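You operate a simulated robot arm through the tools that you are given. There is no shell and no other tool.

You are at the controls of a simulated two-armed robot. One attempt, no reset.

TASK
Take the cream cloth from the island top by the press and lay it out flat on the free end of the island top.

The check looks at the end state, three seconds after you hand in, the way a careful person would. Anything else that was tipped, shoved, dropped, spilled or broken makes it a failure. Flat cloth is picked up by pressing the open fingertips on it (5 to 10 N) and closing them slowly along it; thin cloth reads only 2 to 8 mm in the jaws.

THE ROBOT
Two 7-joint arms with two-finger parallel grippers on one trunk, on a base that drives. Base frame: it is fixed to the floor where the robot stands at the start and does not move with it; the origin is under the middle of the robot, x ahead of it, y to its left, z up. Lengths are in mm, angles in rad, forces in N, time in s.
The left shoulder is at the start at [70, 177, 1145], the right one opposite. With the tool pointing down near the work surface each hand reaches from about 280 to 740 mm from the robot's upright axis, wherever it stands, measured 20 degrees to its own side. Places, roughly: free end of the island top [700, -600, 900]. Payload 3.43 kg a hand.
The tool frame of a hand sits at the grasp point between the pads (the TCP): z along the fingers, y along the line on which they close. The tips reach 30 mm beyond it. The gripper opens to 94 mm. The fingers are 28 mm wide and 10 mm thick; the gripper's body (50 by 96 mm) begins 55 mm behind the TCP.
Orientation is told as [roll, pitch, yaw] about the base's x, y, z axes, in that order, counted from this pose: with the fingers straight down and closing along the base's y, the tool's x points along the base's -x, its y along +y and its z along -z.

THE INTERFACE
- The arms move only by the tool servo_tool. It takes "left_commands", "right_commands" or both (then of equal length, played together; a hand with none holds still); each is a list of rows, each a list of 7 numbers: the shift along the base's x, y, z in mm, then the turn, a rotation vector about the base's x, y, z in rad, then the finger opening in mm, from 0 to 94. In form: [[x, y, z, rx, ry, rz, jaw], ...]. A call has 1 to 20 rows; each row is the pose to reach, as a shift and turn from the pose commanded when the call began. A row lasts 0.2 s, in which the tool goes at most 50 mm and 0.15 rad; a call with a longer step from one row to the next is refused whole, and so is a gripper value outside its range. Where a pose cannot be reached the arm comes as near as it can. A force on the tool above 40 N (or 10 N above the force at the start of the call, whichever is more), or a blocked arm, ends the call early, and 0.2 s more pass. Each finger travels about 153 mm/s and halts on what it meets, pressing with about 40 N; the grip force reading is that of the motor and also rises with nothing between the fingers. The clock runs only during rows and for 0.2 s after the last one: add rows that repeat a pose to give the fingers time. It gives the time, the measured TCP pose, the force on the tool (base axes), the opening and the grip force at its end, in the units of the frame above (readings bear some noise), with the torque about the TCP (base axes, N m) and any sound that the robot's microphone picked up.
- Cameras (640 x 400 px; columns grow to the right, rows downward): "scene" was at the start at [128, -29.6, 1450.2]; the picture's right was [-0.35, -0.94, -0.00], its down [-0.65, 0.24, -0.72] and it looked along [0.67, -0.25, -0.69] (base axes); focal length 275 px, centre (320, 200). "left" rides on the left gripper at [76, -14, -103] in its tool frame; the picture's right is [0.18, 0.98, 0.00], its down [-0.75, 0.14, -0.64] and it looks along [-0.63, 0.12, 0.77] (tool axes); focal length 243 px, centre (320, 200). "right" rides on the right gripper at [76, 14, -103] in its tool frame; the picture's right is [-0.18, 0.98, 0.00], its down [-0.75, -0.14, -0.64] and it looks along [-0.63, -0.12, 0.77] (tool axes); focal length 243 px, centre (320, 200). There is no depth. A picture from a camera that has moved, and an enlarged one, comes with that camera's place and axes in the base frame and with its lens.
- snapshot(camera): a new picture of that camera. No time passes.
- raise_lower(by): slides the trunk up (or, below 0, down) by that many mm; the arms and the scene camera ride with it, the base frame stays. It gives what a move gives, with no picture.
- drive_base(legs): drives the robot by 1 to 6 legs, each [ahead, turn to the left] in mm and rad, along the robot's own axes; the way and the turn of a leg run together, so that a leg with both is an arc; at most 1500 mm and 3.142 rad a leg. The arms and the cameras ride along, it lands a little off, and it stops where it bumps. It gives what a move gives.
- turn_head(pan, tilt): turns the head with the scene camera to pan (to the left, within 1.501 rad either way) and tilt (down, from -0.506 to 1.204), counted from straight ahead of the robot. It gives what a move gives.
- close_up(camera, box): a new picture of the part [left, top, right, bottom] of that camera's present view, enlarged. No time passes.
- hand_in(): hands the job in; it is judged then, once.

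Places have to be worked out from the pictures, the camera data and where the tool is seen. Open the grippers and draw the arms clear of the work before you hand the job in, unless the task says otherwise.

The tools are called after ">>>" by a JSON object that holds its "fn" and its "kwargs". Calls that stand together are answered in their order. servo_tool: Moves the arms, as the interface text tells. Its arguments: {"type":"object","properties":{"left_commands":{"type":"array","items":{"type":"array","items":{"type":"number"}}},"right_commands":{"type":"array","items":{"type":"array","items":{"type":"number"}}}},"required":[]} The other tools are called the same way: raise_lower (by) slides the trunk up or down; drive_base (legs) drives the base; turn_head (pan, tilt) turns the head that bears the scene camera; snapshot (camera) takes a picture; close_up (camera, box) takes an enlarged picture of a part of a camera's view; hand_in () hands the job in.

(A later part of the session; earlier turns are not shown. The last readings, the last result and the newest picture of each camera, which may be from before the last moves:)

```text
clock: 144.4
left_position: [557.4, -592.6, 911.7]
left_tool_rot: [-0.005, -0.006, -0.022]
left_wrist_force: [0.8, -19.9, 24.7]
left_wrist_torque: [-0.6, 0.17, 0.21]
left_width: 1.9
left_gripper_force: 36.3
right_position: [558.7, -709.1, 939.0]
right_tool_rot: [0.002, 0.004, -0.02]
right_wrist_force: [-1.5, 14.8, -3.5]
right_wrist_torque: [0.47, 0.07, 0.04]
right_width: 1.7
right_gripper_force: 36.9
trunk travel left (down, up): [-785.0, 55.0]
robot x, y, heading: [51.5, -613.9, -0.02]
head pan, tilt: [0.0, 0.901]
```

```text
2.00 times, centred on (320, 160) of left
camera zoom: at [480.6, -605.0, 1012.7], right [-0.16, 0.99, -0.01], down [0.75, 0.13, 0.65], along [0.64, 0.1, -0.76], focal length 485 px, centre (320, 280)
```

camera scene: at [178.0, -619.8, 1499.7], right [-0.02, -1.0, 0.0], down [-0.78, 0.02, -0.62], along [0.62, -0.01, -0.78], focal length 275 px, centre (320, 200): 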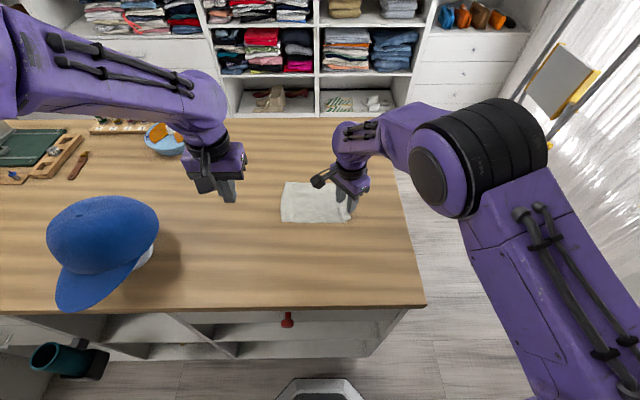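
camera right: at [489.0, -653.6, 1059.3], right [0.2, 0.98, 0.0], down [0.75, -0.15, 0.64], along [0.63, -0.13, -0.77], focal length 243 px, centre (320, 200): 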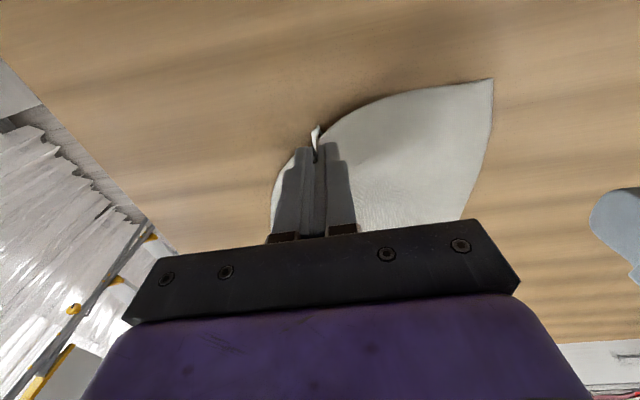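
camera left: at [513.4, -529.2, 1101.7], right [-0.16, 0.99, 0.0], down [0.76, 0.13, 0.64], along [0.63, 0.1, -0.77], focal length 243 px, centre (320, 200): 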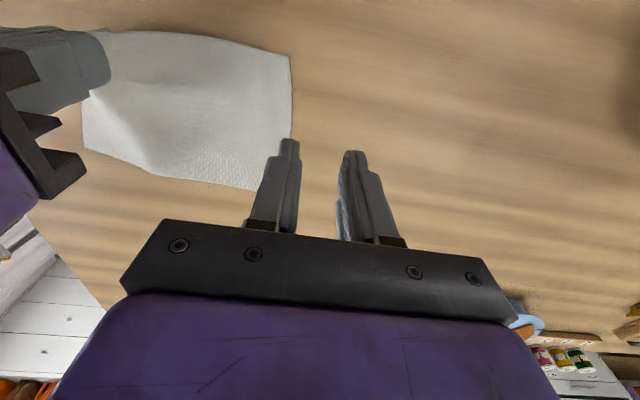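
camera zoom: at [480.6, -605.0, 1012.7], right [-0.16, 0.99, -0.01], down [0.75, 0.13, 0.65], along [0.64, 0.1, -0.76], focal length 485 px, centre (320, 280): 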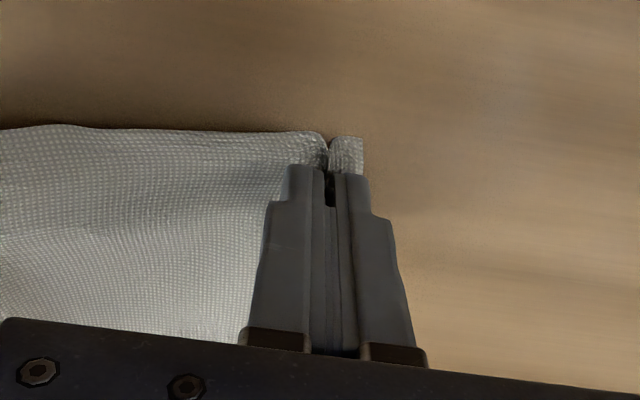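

Both near corners are held (1.9 and 1.7 mm), with the edge taut at 116 mm spacing. I relax 4 mm and lift both hands together to z≈1090.

>>> {"fn": "servo_tool", "kwargs": {"left_commands": [[0, -2, 8, 0, 0, 0, 0], [0, -4, 20, 0, 0, 0, 0], [0, -4, 34, 0, 0, 0, 0], [0, -4, 50, 0, 0, 0, 0], [0, -4, 70, 0, 0, 0, 0], [0, -4, 90, 0, 0, 0, 0], [0, -4, 110, 0, 0, 0, 0], [0, -4, 130, 0, 0, 0, 0], [0, -4, 150, 0, 0, 0, 0], [0, -4, 165, 0, 0, 0, 0], [0, -4, 180, 0, 0, 0, 0], [0, -4, 180, 0, 0, 0, 0], [0, -4, 180, 0, 0, 0, 0]], "right_commands": [[0, 0, 0, 0, 0, 0, 0], [0, 0, 2, 0, 0, 0, 0], [0, 0, 8, 0, 0, 0, 0], [0, 0, 22, 0, 0, 0, 0], [0, 0, 42, 0, 0, 0, 0], [0, 0, 62, 0, 0, 0, 0], [0, 0, 82, 0, 0, 0, 0], [0, 0, 102, 0, 0, 0, 0], [0, 0, 122, 0, 0, 0, 0], [0, 0, 137, 0, 0, 0, 0], [0, 0, 152, 0, 0, 0, 0], [0, 0, 152, 0, 0, 0, 0], [0, 0, 152, 0, 0, 0, 0]]}}

>>> {"fn": "snapshot", "kwargs": {"camera": "scene"}}

>>> {"fn": "snapshot", "kwargs": {"camera": "right"}}

>>> {"fn": "snapshot", "kwargs": {"camera": "left"}}

```text
clock: 147.2
left_position: [559.6, -595.1, 1090.3]
left_tool_rot: [-0.005, -0.004, -0.018]
left_wrist_force: [0.8, -0.5, 0.6]
left_wrist_torque: [-0.01, -0.01, 0.02]
left_width: 1.2
left_gripper_force: 36.4
right_position: [559.5, -708.8, 1089.7]
right_tool_rot: [0.0, 0.006, -0.017]
right_wrist_force: [0.1, 0.3, -0.2]
right_wrist_torque: [0.01, 0.0, 0.02]
right_width: 1.9
right_gripper_force: 37.2
trunk travel left (down, up): [-785.0, 55.0]
robot x, y, heading: [45.9, -617.1, -0.018]
head pan, tilt: [0.0, 0.901]
```

```text
taken
camera scene: at [178.3, -620.1, 1499.7], right [-0.02, -1.0, 0.0], down [-0.78, 0.02, -0.62], along [0.62, -0.01, -0.78], focal length 275 px, centre (320, 200)
```

scene: 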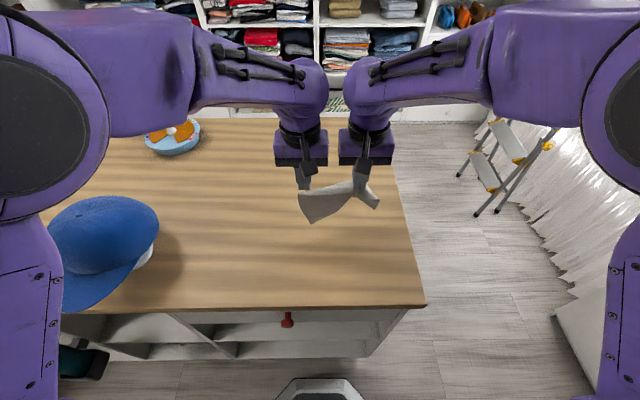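

```text
taken
camera right: at [483.9, -694.0, 1193.4], right [0.2, 0.98, 0.0], down [0.75, -0.15, 0.64], along [0.62, -0.13, -0.77], focal length 243 px, centre (320, 200)
```

right: 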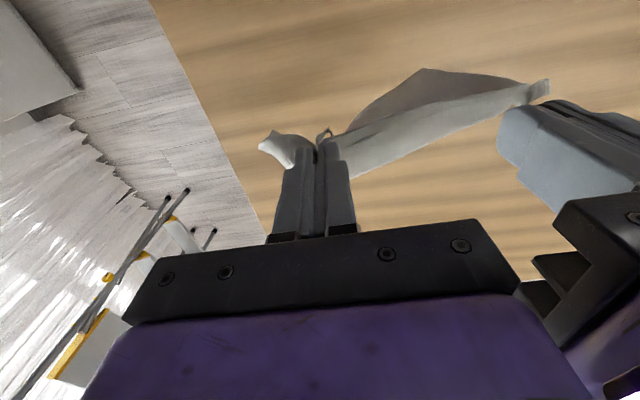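

```text
taken
camera left: at [482.4, -607.0, 1192.3], right [-0.16, 0.99, -0.01], down [0.75, 0.13, 0.64], along [0.64, 0.1, -0.76], focal length 243 px, centre (320, 200)
```

left: 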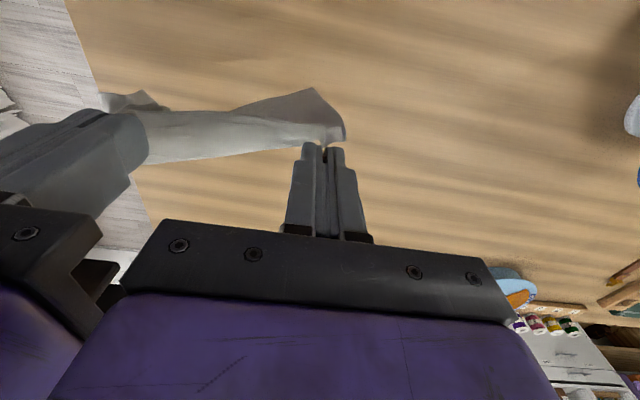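

Cloth is lifted clear with the formerly tucked corner hanging free. I zoom in to see its shape.

>>> {"fn": "close_up", "kwargs": {"camera": "scene", "box": [270, 150, 400, 235]}}

>>> {"fn": "close_up", "kwargs": {"camera": "right", "box": [220, 50, 560, 240]}}

```text
4.71 times, centred on (335, 192) of scene
camera zoom: at [178.3, -620.1, 1499.7], right [-0.02, -1.0, 0.0], down [-0.78, 0.02, -0.62], along [0.62, -0.01, -0.78], focal length 1293 px, centre (249, 235)
```

zoom: 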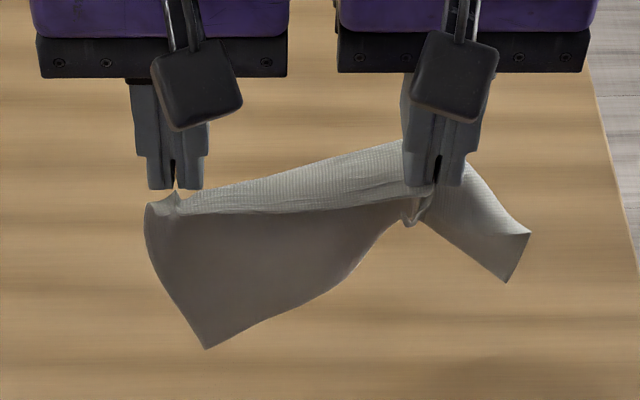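

```text
1.88 times, centred on (390, 145) of right
camera zoom: at [483.9, -694.0, 1193.4], right [0.2, 0.98, 0.0], down [0.75, -0.15, 0.64], along [0.62, -0.13, -0.77], focal length 457 px, centre (188, 304)
```

zoom: 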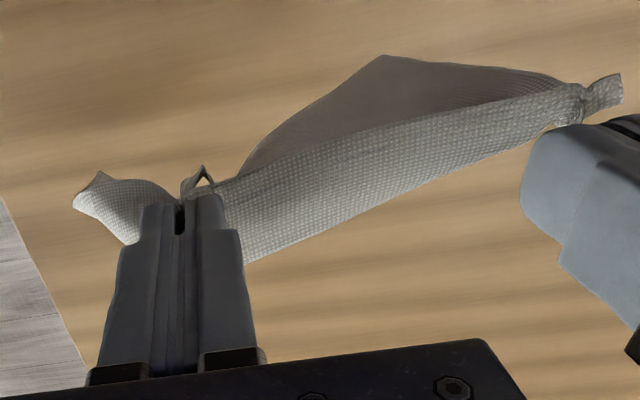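

The right part is bunched in an unexpected way; I zoom in further on it from both cameras before doing anything.

>>> {"fn": "close_up", "kwargs": {"camera": "scene", "box": [340, 175, 385, 212]}}

>>> {"fn": "close_up", "kwargs": {"camera": "right", "box": [245, 115, 365, 190]}}

>>> {"fn": "close_up", "kwargs": {"camera": "left", "box": [80, 60, 240, 180]}}

```text
10.81 times, centred on (362, 194) of scene
camera zoom: at [178.3, -620.1, 1499.7], right [-0.02, -1.0, 0.0], down [-0.78, 0.02, -0.62], along [0.62, -0.01, -0.78], focal length 2971 px, centre (-140, 270)
```

zoom: 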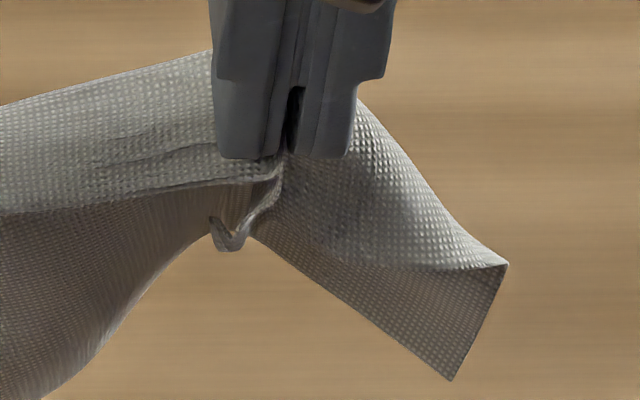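

```text
5.33 times, centred on (305, 152) of right
camera zoom: at [483.9, -694.0, 1193.4], right [0.2, 0.98, 0.0], down [0.75, -0.15, 0.64], along [0.62, -0.13, -0.77], focal length 1294 px, centre (400, 453)
```

zoom: 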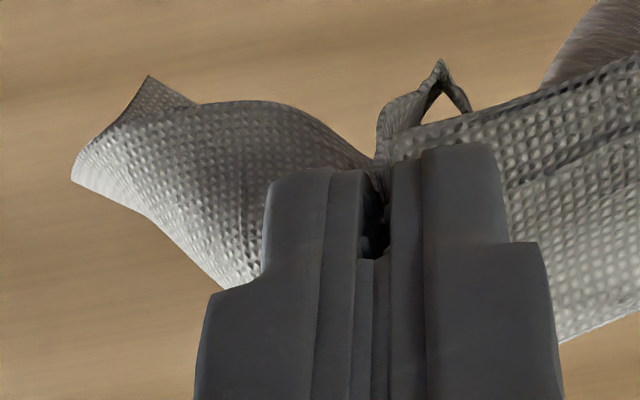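

```text
3.33 times, centred on (160, 120) of left
camera zoom: at [482.4, -607.0, 1192.3], right [-0.16, 0.99, -0.01], down [0.75, 0.13, 0.64], along [0.64, 0.1, -0.76], focal length 809 px, centre (853, 467)
```

zoom: 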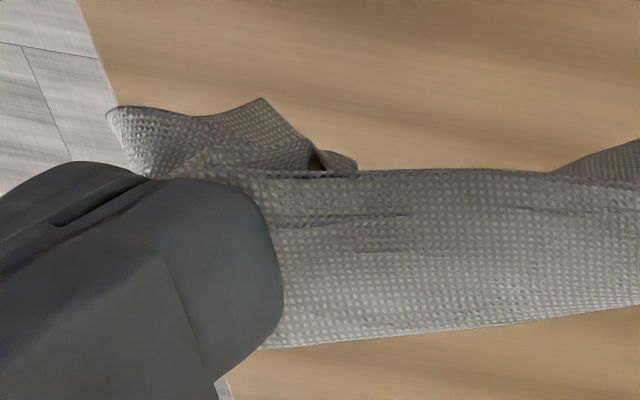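

It isn't clear how the right side is folded; it may have been still swinging. I raise both hands 60 mm, wait for it to settle, and look again.

>>> {"fn": "servo_tool", "kwargs": {"left_commands": [[0, 0, 15, 0, 0, 0, 0], [0, 0, 30, 0, 0, 0, 0], [0, 0, 45, 0, 0, 0, 0], [0, 0, 60, 0, 0, 0, 0], [0, 0, 60, 0, 0, 0, 0], [0, 0, 60, 0, 0, 0, 0], [0, 0, 60, 0, 0, 0, 0], [0, 0, 60, 0, 0, 0, 0], [0, 0, 60, 0, 0, 0, 0], [0, 0, 60, 0, 0, 0, 0]], "right_commands": [[0, 0, 15, 0, 0, 0, 0], [0, 0, 30, 0, 0, 0, 0], [0, 0, 45, 0, 0, 0, 0], [0, 0, 60, 0, 0, 0, 0], [0, 0, 60, 0, 0, 0, 0], [0, 0, 60, 0, 0, 0, 0], [0, 0, 60, 0, 0, 0, 0], [0, 0, 60, 0, 0, 0, 0], [0, 0, 60, 0, 0, 0, 0], [0, 0, 60, 0, 0, 0, 0]]}}

>>> {"fn": "close_up", "kwargs": {"camera": "scene", "box": [270, 120, 400, 205]}}

>>> {"fn": "snapshot", "kwargs": {"camera": "right"}}

```text
clock: 149.4
left_position: [557.6, -594.6, 1150.8]
left_tool_rot: [-0.005, -0.004, -0.022]
left_wrist_force: [-0.1, -1.0, -0.2]
left_wrist_torque: [-0.03, 0.03, 0.04]
left_width: 1.4
left_gripper_force: 36.3
right_position: [561.1, -710.2, 1150.6]
right_tool_rot: [-0.002, 0.006, -0.02]
right_wrist_force: [0.1, 0.8, 0.4]
right_wrist_torque: [0.1, 0.01, 0.04]
right_width: 1.5
right_gripper_force: 36.6
trunk travel left (down, up): [-785.0, 55.0]
robot x, y, heading: [52.4, -622.7, -0.017]
head pan, tilt: [0.0, 0.901]
```

```text
4.71 times, centred on (335, 162) of scene
camera zoom: at [178.0, -620.0, 1499.7], right [-0.02, -1.0, 0.0], down [-0.78, 0.02, -0.62], along [0.62, -0.01, -0.78], focal length 1293 px, centre (249, 376)
```

zoom: 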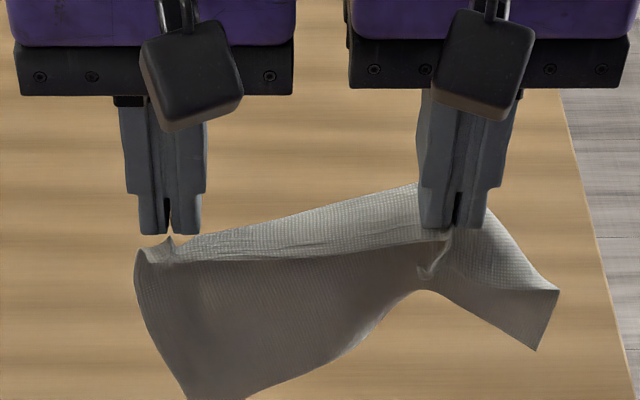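

```text
taken
camera right: at [484.6, -694.9, 1254.0], right [0.2, 0.98, 0.0], down [0.75, -0.15, 0.64], along [0.62, -0.13, -0.77], focal length 243 px, centre (320, 200)
```

right: 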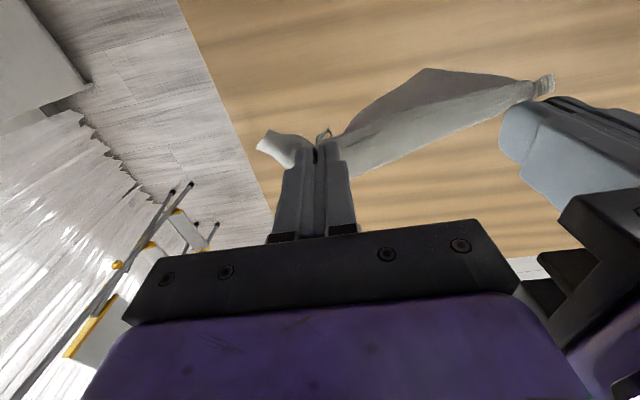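

The shape is static and the right grip evidently holds a bad bunch. I'll let go with the right hand, so the cloth hangs freely from the left corner, and regrasp from a clean state; first I open the right jaws and back that hand away.

>>> {"fn": "servo_tool", "kwargs": {"right_commands": [[0, 0, 0, 0, 0, 0, 15], [0, 0, 0, 0, 0, 0, 30], [0, 0, 0, 0, 0, 0, 50], [0, 0, 5, 0, 0, 0, 60], [0, -10, 15, 0, 0, 0, 60], [0, -25, 30, 0, 0, 0, 60], [0, -45, 45, 0, 0, 0, 60], [0, -65, 50, 0, 0, 0, 60], [0, -65, 50, 0, 0, 0, 60], [0, -65, 50, 0, 0, 0, 60]]}}

>>> {"fn": "snapshot", "kwargs": {"camera": "scene"}}

>>> {"fn": "snapshot", "kwargs": {"camera": "right"}}

>>> {"fn": "snapshot", "kwargs": {"camera": "left"}}

```text
clock: 151.6
left_position: [558.3, -594.5, 1152.7]
left_tool_rot: [-0.004, -0.003, -0.019]
left_wrist_force: [0.2, -0.1, -0.1]
left_wrist_torque: [0.01, 0.02, 0.01]
left_width: 1.0
left_gripper_force: 35.7
right_position: [560.8, -773.7, 1200.4]
right_tool_rot: [-0.001, 0.004, -0.019]
right_wrist_force: [-0.9, 0.1, -0.2]
right_wrist_torque: [0.02, -0.01, -0.02]
right_width: 59.9
right_gripper_force: 0.0
trunk travel left (down, up): [-785.0, 55.0]
robot x, y, heading: [52.1, -615.6, -0.021]
head pan, tilt: [0.0, 0.901]
```

```text
taken
camera scene: at [178.0, -619.8, 1499.7], right [-0.02, -1.0, 0.0], down [-0.78, 0.02, -0.62], along [0.62, -0.01, -0.78], focal length 275 px, centre (320, 200)
```

scene: 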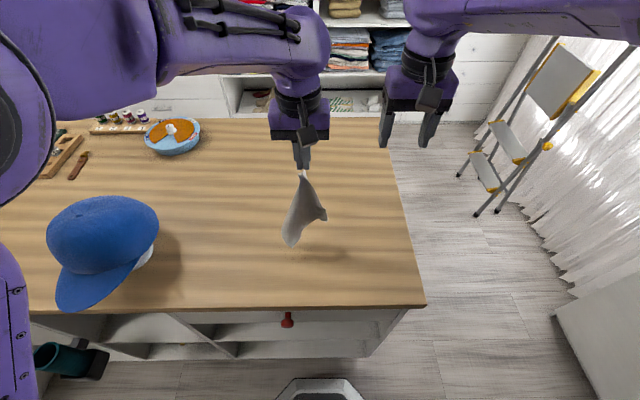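

```text
taken
camera right: at [484.3, -759.5, 1304.8], right [0.2, 0.98, 0.0], down [0.75, -0.15, 0.64], along [0.63, -0.13, -0.77], focal length 243 px, centre (320, 200)
```

right: 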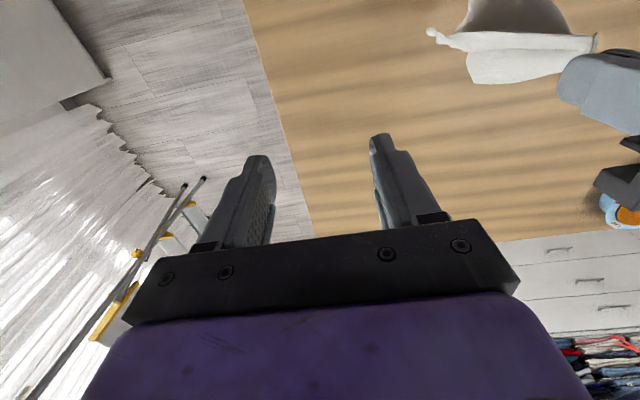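

```text
taken
camera left: at [481.2, -607.3, 1253.3], right [-0.16, 0.99, -0.01], down [0.75, 0.13, 0.64], along [0.64, 0.1, -0.76], focal length 243 px, centre (320, 200)
```

left: 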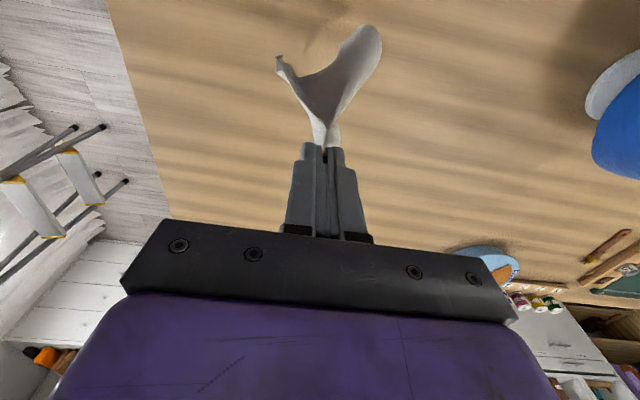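

The cloth now hangs freely from the left hand. I zoom in to see it.

>>> {"fn": "close_up", "kwargs": {"camera": "scene", "box": [270, 150, 350, 255]}}

>>> {"fn": "close_up", "kwargs": {"camera": "right", "box": [400, 0, 640, 150]}}

```text
3.81 times, centred on (310, 202) of scene
camera zoom: at [178.0, -619.8, 1499.7], right [-0.02, -1.0, 0.0], down [-0.78, 0.02, -0.62], along [0.62, -0.01, -0.78], focal length 1047 px, centre (358, 190)
```

zoom: 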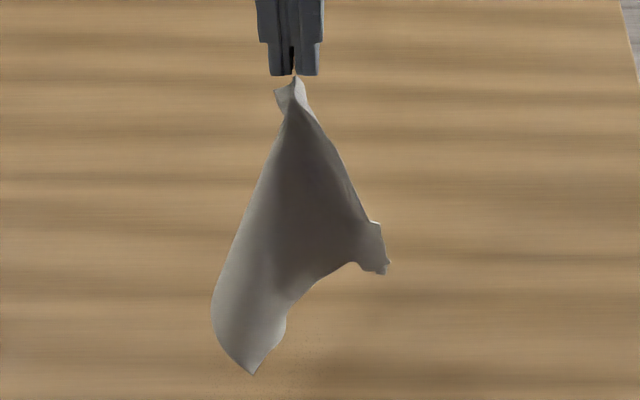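

```text
2.67 times, centred on (520, 75) of right
camera zoom: at [484.3, -759.5, 1304.8], right [0.2, 0.98, 0.0], down [0.75, -0.15, 0.64], along [0.63, -0.13, -0.77], focal length 647 px, centre (-213, 533)
```

zoom: 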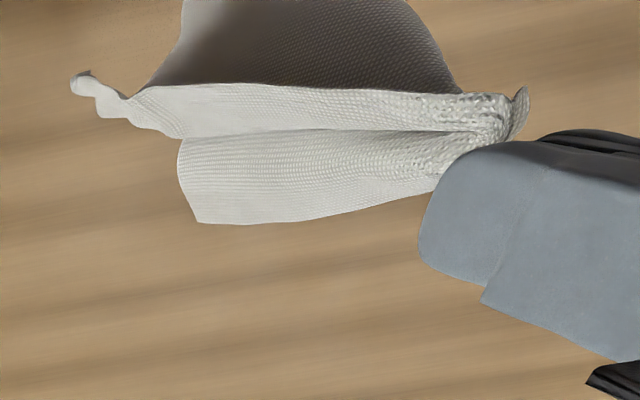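

It hangs from the very corner, with the old problem corner looking crumpled. I'll lay it down again from this single corner: forward to x≈705, let it settle, then draw it back and down so it trails flat.

>>> {"fn": "servo_tool", "kwargs": {"left_commands": [[25, 0, 5, 0, 0, 0, 0], [55, 0, 10, 0, 0, 0, 0], [85, -2, 15, 0, 0, 0, 0], [115, -4, 15, 0, 0, 0, 0], [140, -5, 15, 0, 0, 0, 0], [147, -5, 15, 0, 0, 0, 0], [147, -5, 15, 0, 0, 0, 0], [147, -5, 15, 0, 0, 0, 0], [147, -5, 15, 0, 0, 0, 0], [147, -5, 15, 0, 0, 0, 0], [147, -5, 15, 0, 0, 0, 0], [147, -5, 15, 0, 0, 0, 0]]}}

>>> {"fn": "close_up", "kwargs": {"camera": "scene", "box": [260, 80, 380, 230]}}

>>> {"fn": "snapshot", "kwargs": {"camera": "right"}}

```text
clock: 154.2
left_position: [695.4, -593.1, 1163.4]
left_tool_rot: [-0.005, -0.006, -0.019]
left_wrist_force: [0.2, -0.6, 0.1]
left_wrist_torque: [0.0, 0.02, 0.01]
left_width: 1.3
left_gripper_force: 35.5
left hand out of reach, approached as far as the arm can: row 5, 6, 7, 8, 9, 10, 11, 12
right_position: [560.7, -775.0, 1200.8]
right_tool_rot: [0.0, 0.006, -0.02]
right_wrist_force: [0.0, 0.1, -0.1]
right_wrist_torque: [0.03, 0.0, 0.04]
right_width: 59.9
right_gripper_force: 0.1
trunk travel left (down, up): [-785.0, 55.0]
robot x, y, heading: [51.0, -618.5, -0.023]
head pan, tilt: [0.0, 0.901]
```

```text
2.67 times, centred on (320, 155) of scene
camera zoom: at [177.9, -620.1, 1499.7], right [-0.02, -1.0, 0.0], down [-0.78, 0.02, -0.62], along [0.62, -0.01, -0.78], focal length 733 px, centre (320, 320)
```

zoom: 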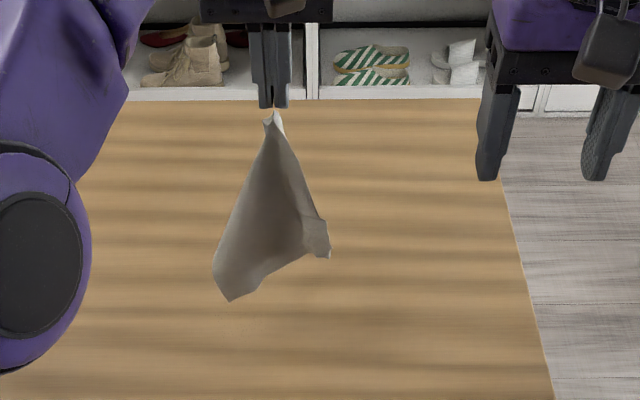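

```text
taken
camera right: at [484.2, -759.6, 1304.7], right [0.2, 0.98, 0.0], down [0.75, -0.15, 0.64], along [0.63, -0.13, -0.77], focal length 243 px, centre (320, 200)
```

right: 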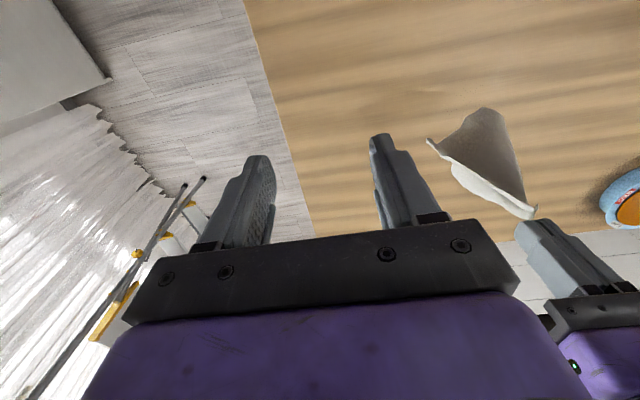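

The cloth hangs with its far-right corner lowest (z≈893) and the crumpled corner on the right. I draw back and down along about 45°, first half.

>>> {"fn": "servo_tool", "kwargs": {"left_commands": [[-6, 0, -8, 0, 0, 0, 0], [-14, 0, -18, 0, 0, 0, 0], [-24, 0, -29, 0, 0, 0, 0], [-34, 0, -40, 0, 0, 0, 0], [-45, 0, -52, 0, 0, 0, 0], [-56, 0, -64, 0, 0, 0, 0], [-67, 0, -76, 0, 0, 0, 0], [-78, 0, -88, 0, 0, 0, 0], [-89, 0, -100, 0, 0, 0, 0], [-100, 0, -112, 0, 0, 0, 0], [-111, 0, -124, 0, 0, 0, 0]]}}

>>> {"fn": "close_up", "kwargs": {"camera": "scene", "box": [240, 100, 400, 230]}}

>>> {"fn": "snapshot", "kwargs": {"camera": "right"}}

```text
clock: 156.6
left_position: [582.2, -590.3, 1039.6]
left_tool_rot: [-0.004, -0.004, -0.022]
left_wrist_force: [-0.7, -0.2, -0.4]
left_wrist_torque: [-0.01, 0.02, -0.01]
left_width: 1.2
left_gripper_force: 36.3
right_position: [560.0, -774.5, 1200.5]
right_tool_rot: [0.0, 0.006, -0.019]
right_wrist_force: [0.4, 0.0, 0.0]
right_wrist_torque: [-0.03, -0.02, 0.0]
right_width: 59.9
right_gripper_force: 0.0
trunk travel left (down, up): [-785.0, 55.0]
robot x, y, heading: [53.9, -617.2, -0.018]
head pan, tilt: [0.0, 0.901]
```

```text
3.08 times, centred on (320, 165) of scene
camera zoom: at [177.9, -620.2, 1499.7], right [-0.02, -1.0, 0.0], down [-0.78, 0.02, -0.62], along [0.62, -0.01, -0.78], focal length 846 px, centre (320, 308)
```

zoom: 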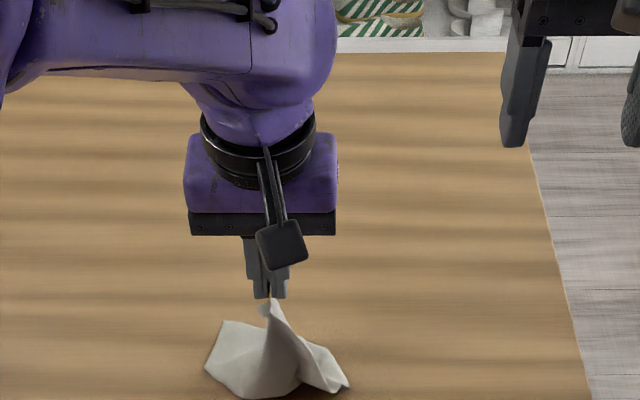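

```text
taken
camera right: at [484.2, -759.7, 1304.7], right [0.2, 0.98, 0.0], down [0.75, -0.15, 0.64], along [0.63, -0.13, -0.77], focal length 243 px, centre (320, 200)
```

right: 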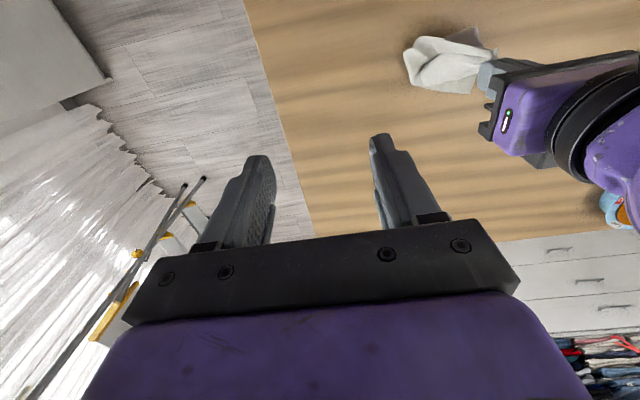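

The cloth followed the hand and bunched instead of trailing. I'll drag it sideways (+y) at low height so friction pulls it out long behind the held corner.

>>> {"fn": "servo_tool", "kwargs": {"left_commands": [[0, 8, -20, 0, 0, 0, 0], [0, 18, -40, 0, 0, 0, 0], [0, 30, -58, 0, 0, 0, 0], [0, 42, -72, 0, 0, 0, 0], [0, 54, -80, 0, 0, 0, 0], [0, 66, -84, 0, 0, 0, 0], [0, 78, -88, 0, 0, 0, 0], [0, 90, -92, 0, 0, 0, 0], [0, 102, -96, 0, 0, 0, 0], [0, 114, -100, 0, 0, 0, 0], [0, 126, -104, 0, 0, 0, 0], [0, 138, -108, 0, 0, 0, 0], [0, 150, -112, 0, 0, 0, 0], [0, 162, -115, 0, 0, 0, 0], [0, 174, -118, 0, 0, 0, 0], [0, 186, -120, 0, 0, 0, 0]]}}

>>> {"fn": "close_up", "kwargs": {"camera": "scene", "box": [190, 130, 370, 250]}}

>>> {"fn": "snapshot", "kwargs": {"camera": "left"}}

```text
clock: 160.0
left_position: [584.4, -405.3, 921.7]
left_tool_rot: [-0.005, -0.002, -0.019]
left_wrist_force: [0.4, 0.5, 1.0]
left_wrist_torque: [0.0, 0.0, -0.02]
left_width: 1.3
left_gripper_force: 36.2
right_position: [560.8, -773.8, 1201.7]
right_tool_rot: [0.001, 0.005, -0.02]
right_wrist_force: [-0.2, -0.7, 0.6]
right_wrist_torque: [-0.01, -0.01, 0.04]
right_width: 59.9
right_gripper_force: 0.0
trunk travel left (down, up): [-785.0, 55.0]
robot x, y, heading: [52.0, -621.0, -0.018]
head pan, tilt: [0.0, 0.901]
```

```text
3.33 times, centred on (280, 190) of scene
camera zoom: at [178.2, -619.5, 1499.7], right [-0.02, -1.0, 0.0], down [-0.78, 0.02, -0.62], along [0.62, -0.01, -0.78], focal length 916 px, centre (453, 233)
```

zoom: 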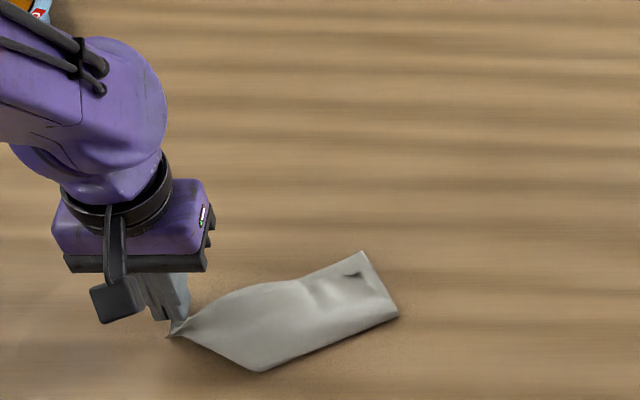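

```text
taken
camera left: at [507.1, -418.5, 1023.4], right [-0.16, 0.99, -0.01], down [0.75, 0.13, 0.64], along [0.64, 0.1, -0.76], focal length 243 px, centre (320, 200)
```

left: 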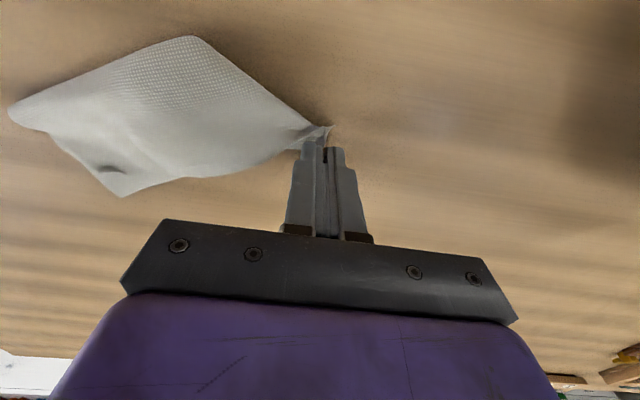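

The drag stretched it out, but part of it looks folded over. I zoom in to understand the layers.

>>> {"fn": "close_up", "kwargs": {"camera": "scene", "box": [235, 190, 310, 240]}}

>>> {"fn": "close_up", "kwargs": {"camera": "left", "box": [0, 20, 340, 230]}}

```text
8.00 times, centred on (272, 215) of scene
camera zoom: at [178.2, -619.5, 1499.7], right [-0.02, -1.0, 0.0], down [-0.78, 0.02, -0.62], along [0.62, -0.01, -0.78], focal length 2198 px, centre (700, 80)
```

zoom: 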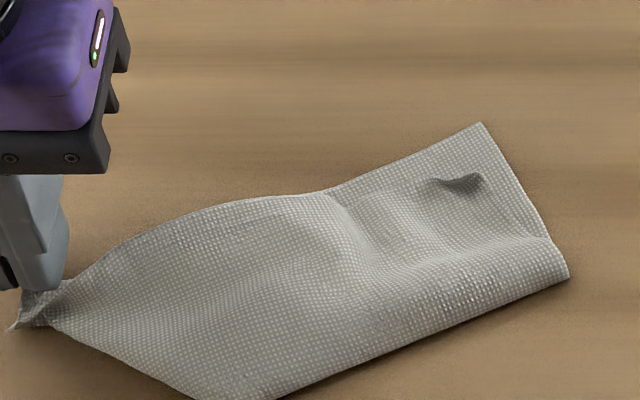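

```text
1.88 times, centred on (170, 125) of left
camera zoom: at [507.1, -418.5, 1023.4], right [-0.16, 0.99, -0.01], down [0.75, 0.13, 0.64], along [0.64, 0.1, -0.76], focal length 457 px, centre (602, 341)
```

zoom: 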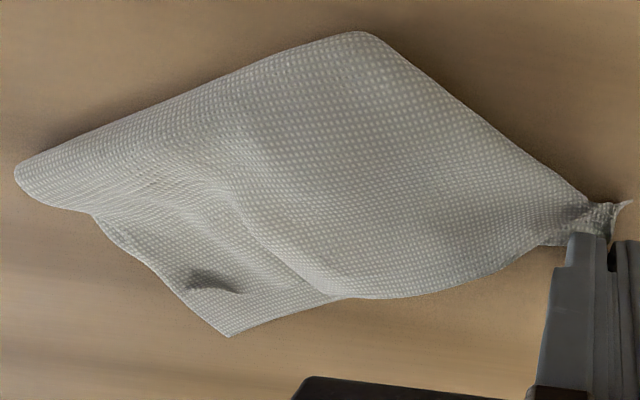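

I work out that the cloth is folded in half under itself, with the held corner (NL) at one end and the old problem corner (NR) at (651, -550). Best is to lift it again by the left hand so it unfolds by gravity, then catch the hanging NR corner with the right hand in the air.

>>> {"fn": "servo_tool", "kwargs": {"left_commands": [[0, -5, 20, 0, 0, 0, 0], [2, -15, 45, 0, 0, 0, 0], [5, -28, 70, 0, 0, 0, 0], [8, -42, 95, 0, 0, 0, 0], [11, -57, 120, 0, 0, 0, 0], [14, -72, 145, 0, 0, 0, 0], [17, -87, 170, 0, 0, 0, 0], [20, -102, 195, 0, 0, 0, 0], [23, -117, 218, 0, 0, 0, 0], [26, -130, 238, 0, 0, 0, 0], [26, -135, 245, 0, 0, 0, 0], [26, -135, 245, 0, 0, 0, 0], [26, -135, 245, 0, 0, 0, 0], [26, -135, 245, 0, 0, 0, 0], [26, -135, 245, 0, 0, 0, 0], [26, -135, 245, 0, 0, 0, 0], [26, -135, 245, 0, 0, 0, 0]]}}

>>> {"fn": "close_up", "kwargs": {"camera": "scene", "box": [220, 90, 400, 240]}}

>>> {"fn": "snapshot", "kwargs": {"camera": "right"}}

>>> {"fn": "snapshot", "kwargs": {"camera": "left"}}

```text
clock: 163.6
left_position: [609.2, -540.1, 1165.1]
left_tool_rot: [-0.005, -0.004, -0.021]
left_wrist_force: [-0.6, 0.7, 0.0]
left_wrist_torque: [0.02, 0.0, 0.0]
left_width: 1.2
left_gripper_force: 36.3
right_position: [559.3, -774.6, 1200.7]
right_tool_rot: [-0.001, 0.006, -0.018]
right_wrist_force: [0.2, -0.1, 0.2]
right_wrist_torque: [0.01, 0.04, 0.0]
right_width: 59.9
right_gripper_force: 0.0
trunk travel left (down, up): [-785.0, 55.0]
robot x, y, heading: [52.2, -616.4, -0.018]
head pan, tilt: [0.0, 0.901]
```

```text
2.67 times, centred on (310, 165) of scene
camera zoom: at [178.2, -620.1, 1499.7], right [-0.02, -1.0, 0.0], down [-0.78, 0.02, -0.62], along [0.62, -0.01, -0.78], focal length 733 px, centre (347, 293)
```

zoom: 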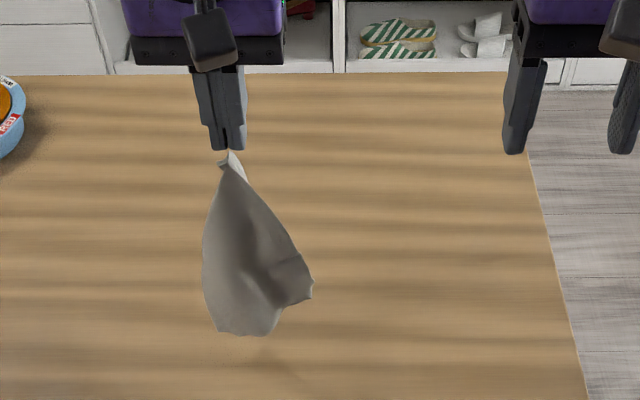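

```text
taken
camera right: at [484.4, -759.6, 1304.6], right [0.2, 0.98, 0.0], down [0.75, -0.15, 0.64], along [0.62, -0.13, -0.77], focal length 243 px, centre (320, 200)
```

right: 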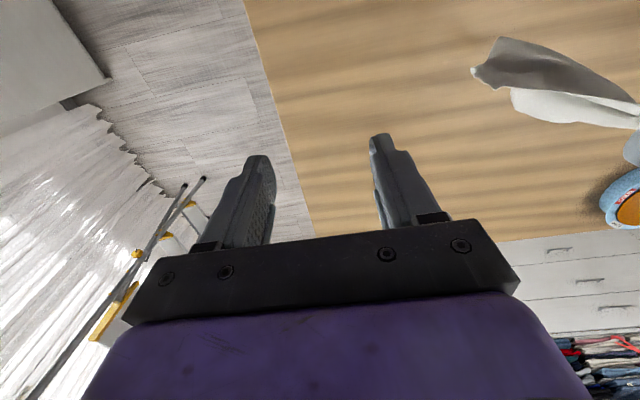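

```text
taken
camera left: at [533.2, -552.9, 1267.7], right [-0.16, 0.99, -0.01], down [0.75, 0.13, 0.64], along [0.64, 0.1, -0.76], focal length 243 px, centre (320, 200)
```

left: 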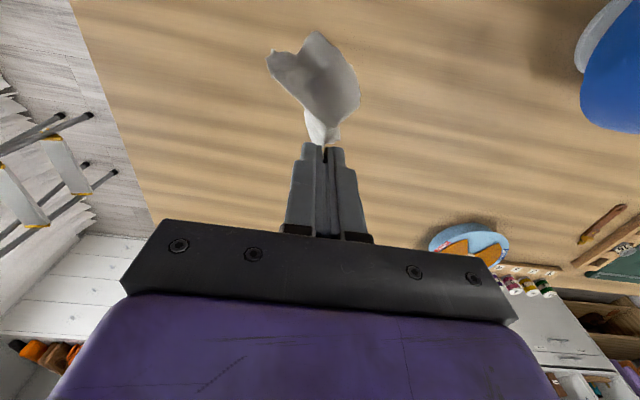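

It unfolded; the NR corner shows on the right side of the hanging cloth. I zoom from three cameras to fix its position.

>>> {"fn": "close_up", "kwargs": {"camera": "scene", "box": [270, 140, 320, 225]}}

>>> {"fn": "close_up", "kwargs": {"camera": "right", "box": [460, 20, 640, 140]}}

>>> {"fn": "close_up", "kwargs": {"camera": "left", "box": [250, 10, 380, 160]}}

```text
4.71 times, centred on (295, 182) of scene
camera zoom: at [178.2, -620.1, 1499.7], right [-0.02, -1.0, 0.0], down [-0.78, 0.02, -0.62], along [0.62, -0.01, -0.78], focal length 1293 px, centre (438, 282)
```

zoom: 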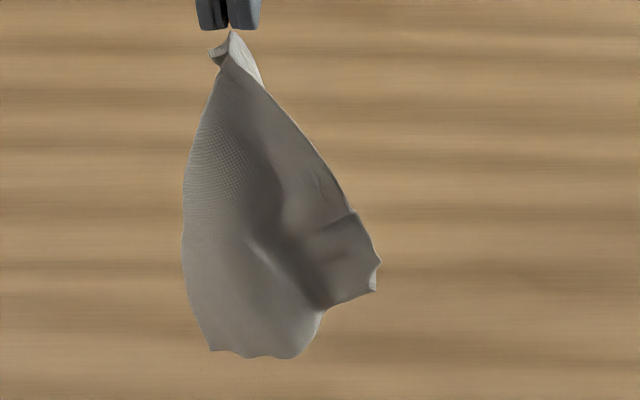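

```text
3.33 times, centred on (550, 80) of right
camera zoom: at [484.4, -759.6, 1304.6], right [0.2, 0.98, 0.0], down [0.75, -0.15, 0.64], along [0.62, -0.13, -0.77], focal length 809 px, centre (-447, 600)
```

zoom: 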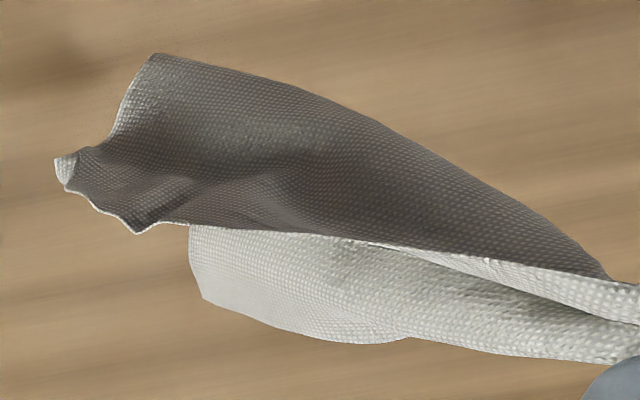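

```text
2.67 times, centred on (315, 85) of left
camera zoom: at [533.2, -552.9, 1267.7], right [-0.16, 0.99, -0.01], down [0.75, 0.13, 0.64], along [0.64, 0.1, -0.76], focal length 647 px, centre (333, 507)
```

zoom: 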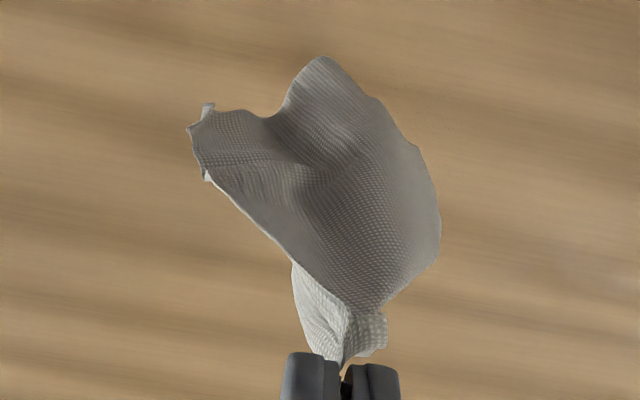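

NR hangs at about (588, -595, 976), at the end of the near edge which forms the right silhouette. I turn the right hand by +1.57 (jaws closing along x, camera on the outside) at its safe spot, jaws wide.

>>> {"fn": "servo_tool", "kwargs": {"right_commands": [[0, 0, 0, 0, 0, 0.145, 70], [0, 0, 0, 0, 0, 0.29, 80], [0, 0, 0, 0, 0, 0.435, 80], [0, 0, 0, 0, 0, 0.58, 80], [0, 0, 0, 0, 0, 0.725, 80], [0, 0, 0, 0, 0, 0.87, 80], [0, 0, 0, 0, 0, 1.015, 80], [0, 0, 0, 0, 0, 1.16, 80], [0, 0, 0, 0, 0, 1.305, 80], [0, 0, 0, 0, 0, 1.45, 80], [0, 0, 0, 0, 0, 1.59, 80], [0, 0, 0, 0, 0, 1.59, 80]]}}

>>> {"fn": "snapshot", "kwargs": {"camera": "right"}}

>>> {"fn": "snapshot", "kwargs": {"camera": "scene"}}

```text
clock: 166.2
left_position: [609.5, -540.0, 1166.4]
left_tool_rot: [-0.007, -0.002, -0.022]
left_wrist_force: [-1.1, -0.1, -0.2]
left_wrist_torque: [0.0, -0.01, 0.0]
left_width: 1.3
left_gripper_force: 36.2
right_position: [559.7, -772.7, 1200.9]
right_tool_rot: [0.0, 0.005, 1.572]
right_wrist_force: [-0.2, 0.2, 0.0]
right_wrist_torque: [0.01, -0.02, -0.01]
right_width: 79.9
right_gripper_force: 0.0
trunk travel left (down, up): [-785.0, 55.0]
robot x, y, heading: [52.3, -616.0, -0.019]
head pan, tilt: [0.0, 0.901]
```

```text
taken
camera right: at [545.3, -849.7, 1304.4], right [-0.98, 0.18, 0.0], down [0.14, 0.76, 0.64], along [0.12, 0.63, -0.77], focal length 243 px, centre (320, 200)
```

right: 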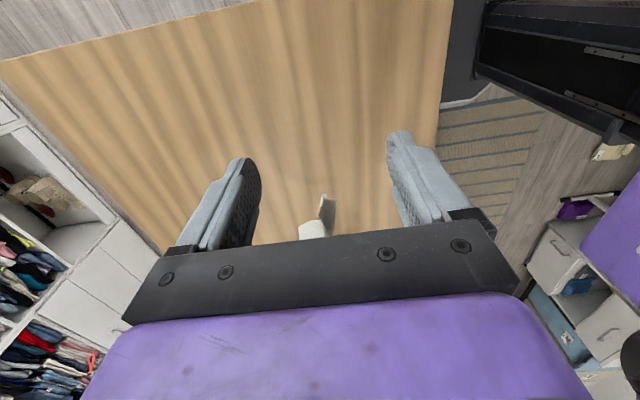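

```text
taken
camera scene: at [178.1, -619.9, 1499.7], right [-0.02, -1.0, 0.0], down [-0.78, 0.02, -0.62], along [0.62, -0.01, -0.78], focal length 275 px, centre (320, 200)
```

scene: 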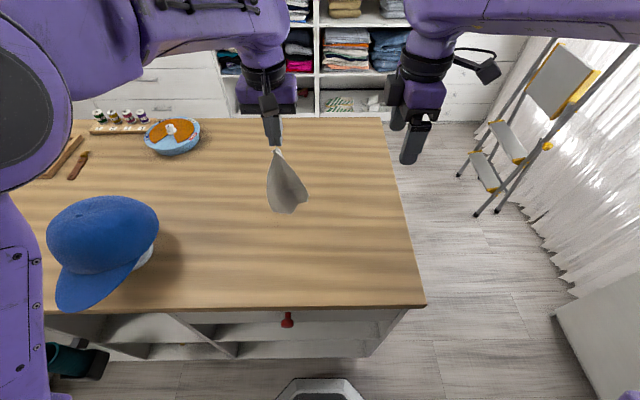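

The turn is reachable and the camera sees the cloth between the fingers. I go down beside it to (590, -690, 985) while leaning the hand so the fingers point toward the cloth (roll +0.35).

>>> {"fn": "servo_tool", "kwargs": {"right_commands": [[5, 10, -35, 0.05, 0, 0, 80], [10, 20, -70, 0.1, 0, 0, 80], [15, 32, -105, 0.17, 0, 0, 80], [20, 45, -140, 0.24, 0, 0, 80], [25, 60, -175, 0.3, 0, 0, 80], [30, 75, -205, 0.35, 0, 0, 80], [30, 82, -216, 0.35, 0, 0, 80], [30, 82, -216, 0.35, 0, 0, 80]]}}

>>> {"fn": "snapshot", "kwargs": {"camera": "right"}}

>>> {"fn": "close_up", "kwargs": {"camera": "scene", "box": [230, 120, 390, 240]}}

```text
clock: 168.0
left_position: [610.6, -540.6, 1165.4]
left_tool_rot: [-0.004, -0.005, -0.022]
left_wrist_force: [-0.6, 0.4, 0.5]
left_wrist_torque: [0.0, 0.01, -0.01]
left_width: 1.3
left_gripper_force: 36.0
right_position: [589.4, -692.8, 984.9]
right_tool_rot: [0.002, -0.347, 1.572]
right_wrist_force: [0.4, 0.6, -0.3]
right_wrist_torque: [0.01, 0.0, -0.01]
right_width: 80.2
right_gripper_force: 0.0
trunk travel left (down, up): [-785.0, 55.0]
robot x, y, heading: [55.4, -619.7, -0.018]
head pan, tilt: [0.0, 0.901]
```

```text
taken
camera right: at [574.0, -799.8, 1056.0], right [-0.98, 0.17, 0.06], down [0.14, 0.49, 0.86], along [0.12, 0.85, -0.51], focal length 243 px, centre (320, 200)
```

right: 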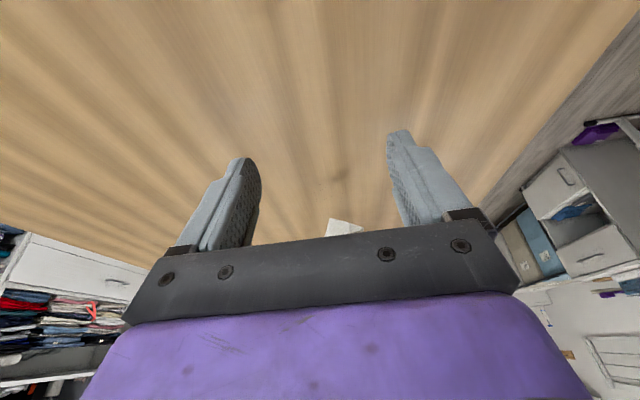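

```text
3.33 times, centred on (310, 180) of scene
camera zoom: at [177.9, -620.1, 1499.7], right [-0.02, -1.0, 0.0], down [-0.78, 0.02, -0.62], along [0.62, -0.01, -0.78], focal length 916 px, centre (353, 267)
```

zoom: 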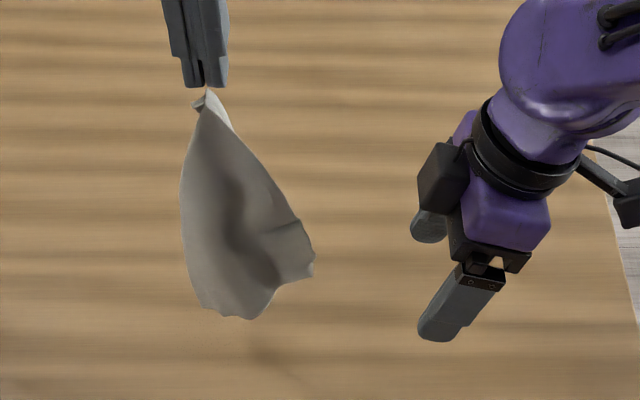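

Fingers straddle the cloth's plane well. I slide the right hand in (+98 mm in y, +6 in x) so the NR corner goes between the open fingers.

>>> {"fn": "servo_tool", "kwargs": {"right_commands": [[2, 14, 0, 0, 0, 0, 80], [4, 28, 0, 0, 0, 0, 80], [6, 42, 0, 0, 0, 0, 80], [6, 56, 0, 0, 0, 0, 80], [6, 70, 0, 0, 0, 0, 80], [6, 84, 0, 0, 0, 0, 80], [6, 98, 0, 0, 0, 0, 80], [6, 98, 0, 0, 0, 0, 80], [6, 98, 0, 0, 0, 0, 80]]}}

>>> {"fn": "snapshot", "kwargs": {"camera": "right"}}

>>> {"fn": "close_up", "kwargs": {"camera": "scene", "box": [240, 120, 370, 220]}}

>>> {"fn": "snapshot", "kwargs": {"camera": "left"}}

```text
clock: 170.0
left_position: [610.3, -541.2, 1164.9]
left_tool_rot: [-0.005, -0.002, -0.021]
left_wrist_force: [0.5, -0.1, -0.1]
left_wrist_torque: [0.02, 0.0, 0.03]
left_width: 1.3
left_gripper_force: 35.8
right_position: [595.8, -593.3, 984.6]
right_tool_rot: [0.001, -0.346, 1.57]
right_wrist_force: [0.3, 0.5, -0.1]
right_wrist_torque: [-0.01, -0.02, 0.0]
right_width: 80.0
right_gripper_force: 0.1
trunk travel left (down, up): [-785.0, 55.0]
robot x, y, heading: [56.6, -621.4, -0.02]
head pan, tilt: [0.0, 0.901]
```

```text
taken
camera right: at [581.5, -701.6, 1056.4], right [-0.98, 0.17, 0.06], down [0.14, 0.49, 0.86], along [0.12, 0.85, -0.51], focal length 243 px, centre (320, 200)
```

right: 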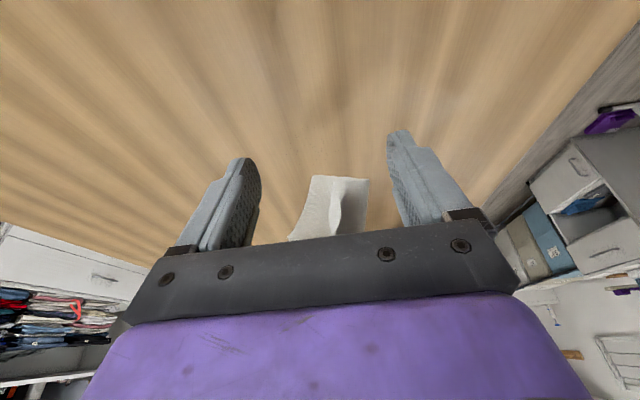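

```text
4.00 times, centred on (305, 170) of scene
camera zoom: at [178.2, -620.1, 1499.7], right [-0.02, -1.0, 0.0], down [-0.78, 0.02, -0.62], along [0.62, -0.01, -0.78], focal length 1099 px, centre (380, 320)
```

zoom: 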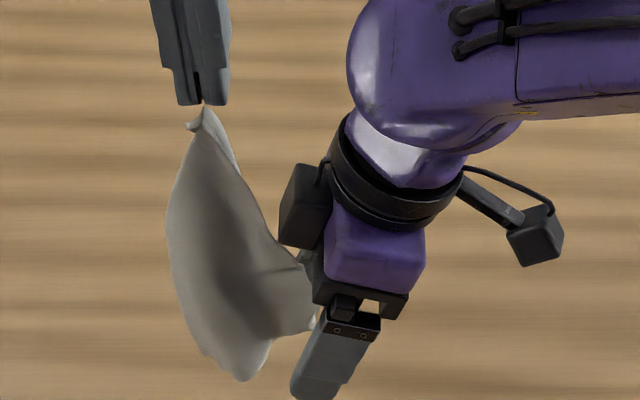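

```text
taken
camera left: at [533.2, -553.0, 1267.6], right [-0.16, 0.99, -0.01], down [0.75, 0.13, 0.64], along [0.64, 0.1, -0.76], focal length 243 px, centre (320, 200)
```

left: 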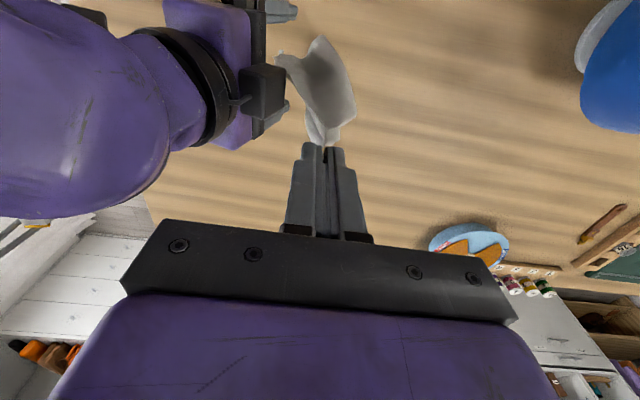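

The corner tip is between the fingers (about 18 mm of overlap). I close the jaws steadily.

>>> {"fn": "servo_tool", "kwargs": {"right_commands": [[0, 0, 0, 0, 0, 0, 70], [0, 0, 0, 0, 0, 0, 60], [0, 0, 0, 0, 0, 0, 50], [0, 0, 0, 0, 0, 0, 40], [0, 0, 0, 0, 0, 0, 30], [0, 0, 0, 0, 0, 0, 20], [0, 0, 0, 0, 0, 0, 10], [0, 0, 0, 0, 0, 0, 4], [0, 0, 0, 0, 0, 0, 0], [0, 0, 0, 0, 0, 0, 0], [0, 0, 0, 0, 0, 0, 0]]}}

>>> {"fn": "snapshot", "kwargs": {"camera": "right"}}

>>> {"fn": "close_up", "kwargs": {"camera": "scene", "box": [240, 120, 370, 220]}}

```text
clock: 172.4
left_position: [609.1, -539.4, 1165.5]
left_tool_rot: [-0.004, -0.003, -0.021]
left_wrist_force: [-0.2, 0.1, 0.1]
left_wrist_torque: [-0.01, 0.01, 0.02]
left_width: 1.0
left_gripper_force: 36.1
right_position: [597.0, -594.4, 985.9]
right_tool_rot: [0.002, -0.346, 1.571]
right_wrist_force: [0.5, 0.2, -0.8]
right_wrist_torque: [0.01, 0.05, -0.01]
right_width: 5.8
right_gripper_force: 39.9
trunk travel left (down, up): [-785.0, 55.0]
robot x, y, heading: [56.4, -617.1, -0.024]
head pan, tilt: [0.0, 0.901]
```

```text
taken
camera right: at [581.5, -701.7, 1056.5], right [-0.98, 0.17, 0.06], down [0.14, 0.49, 0.86], along [0.12, 0.85, -0.51], focal length 243 px, centre (320, 200)
```

right: 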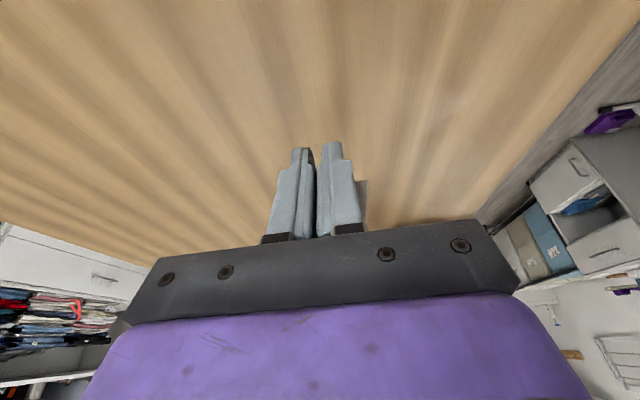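

```text
4.00 times, centred on (305, 170) of scene
camera zoom: at [178.2, -620.0, 1499.7], right [-0.02, -1.0, 0.0], down [-0.78, 0.02, -0.62], along [0.62, -0.01, -0.78], focal length 1099 px, centre (380, 320)
```

zoom: 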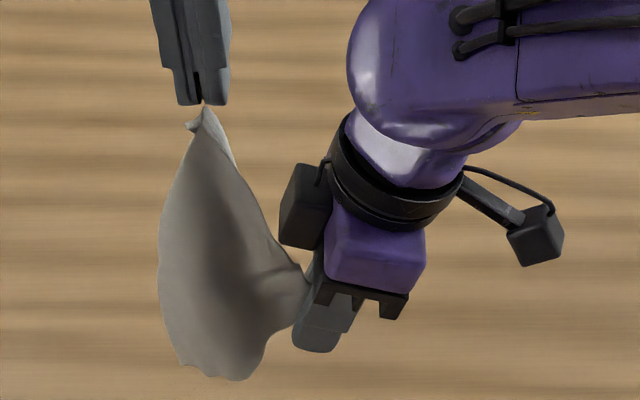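

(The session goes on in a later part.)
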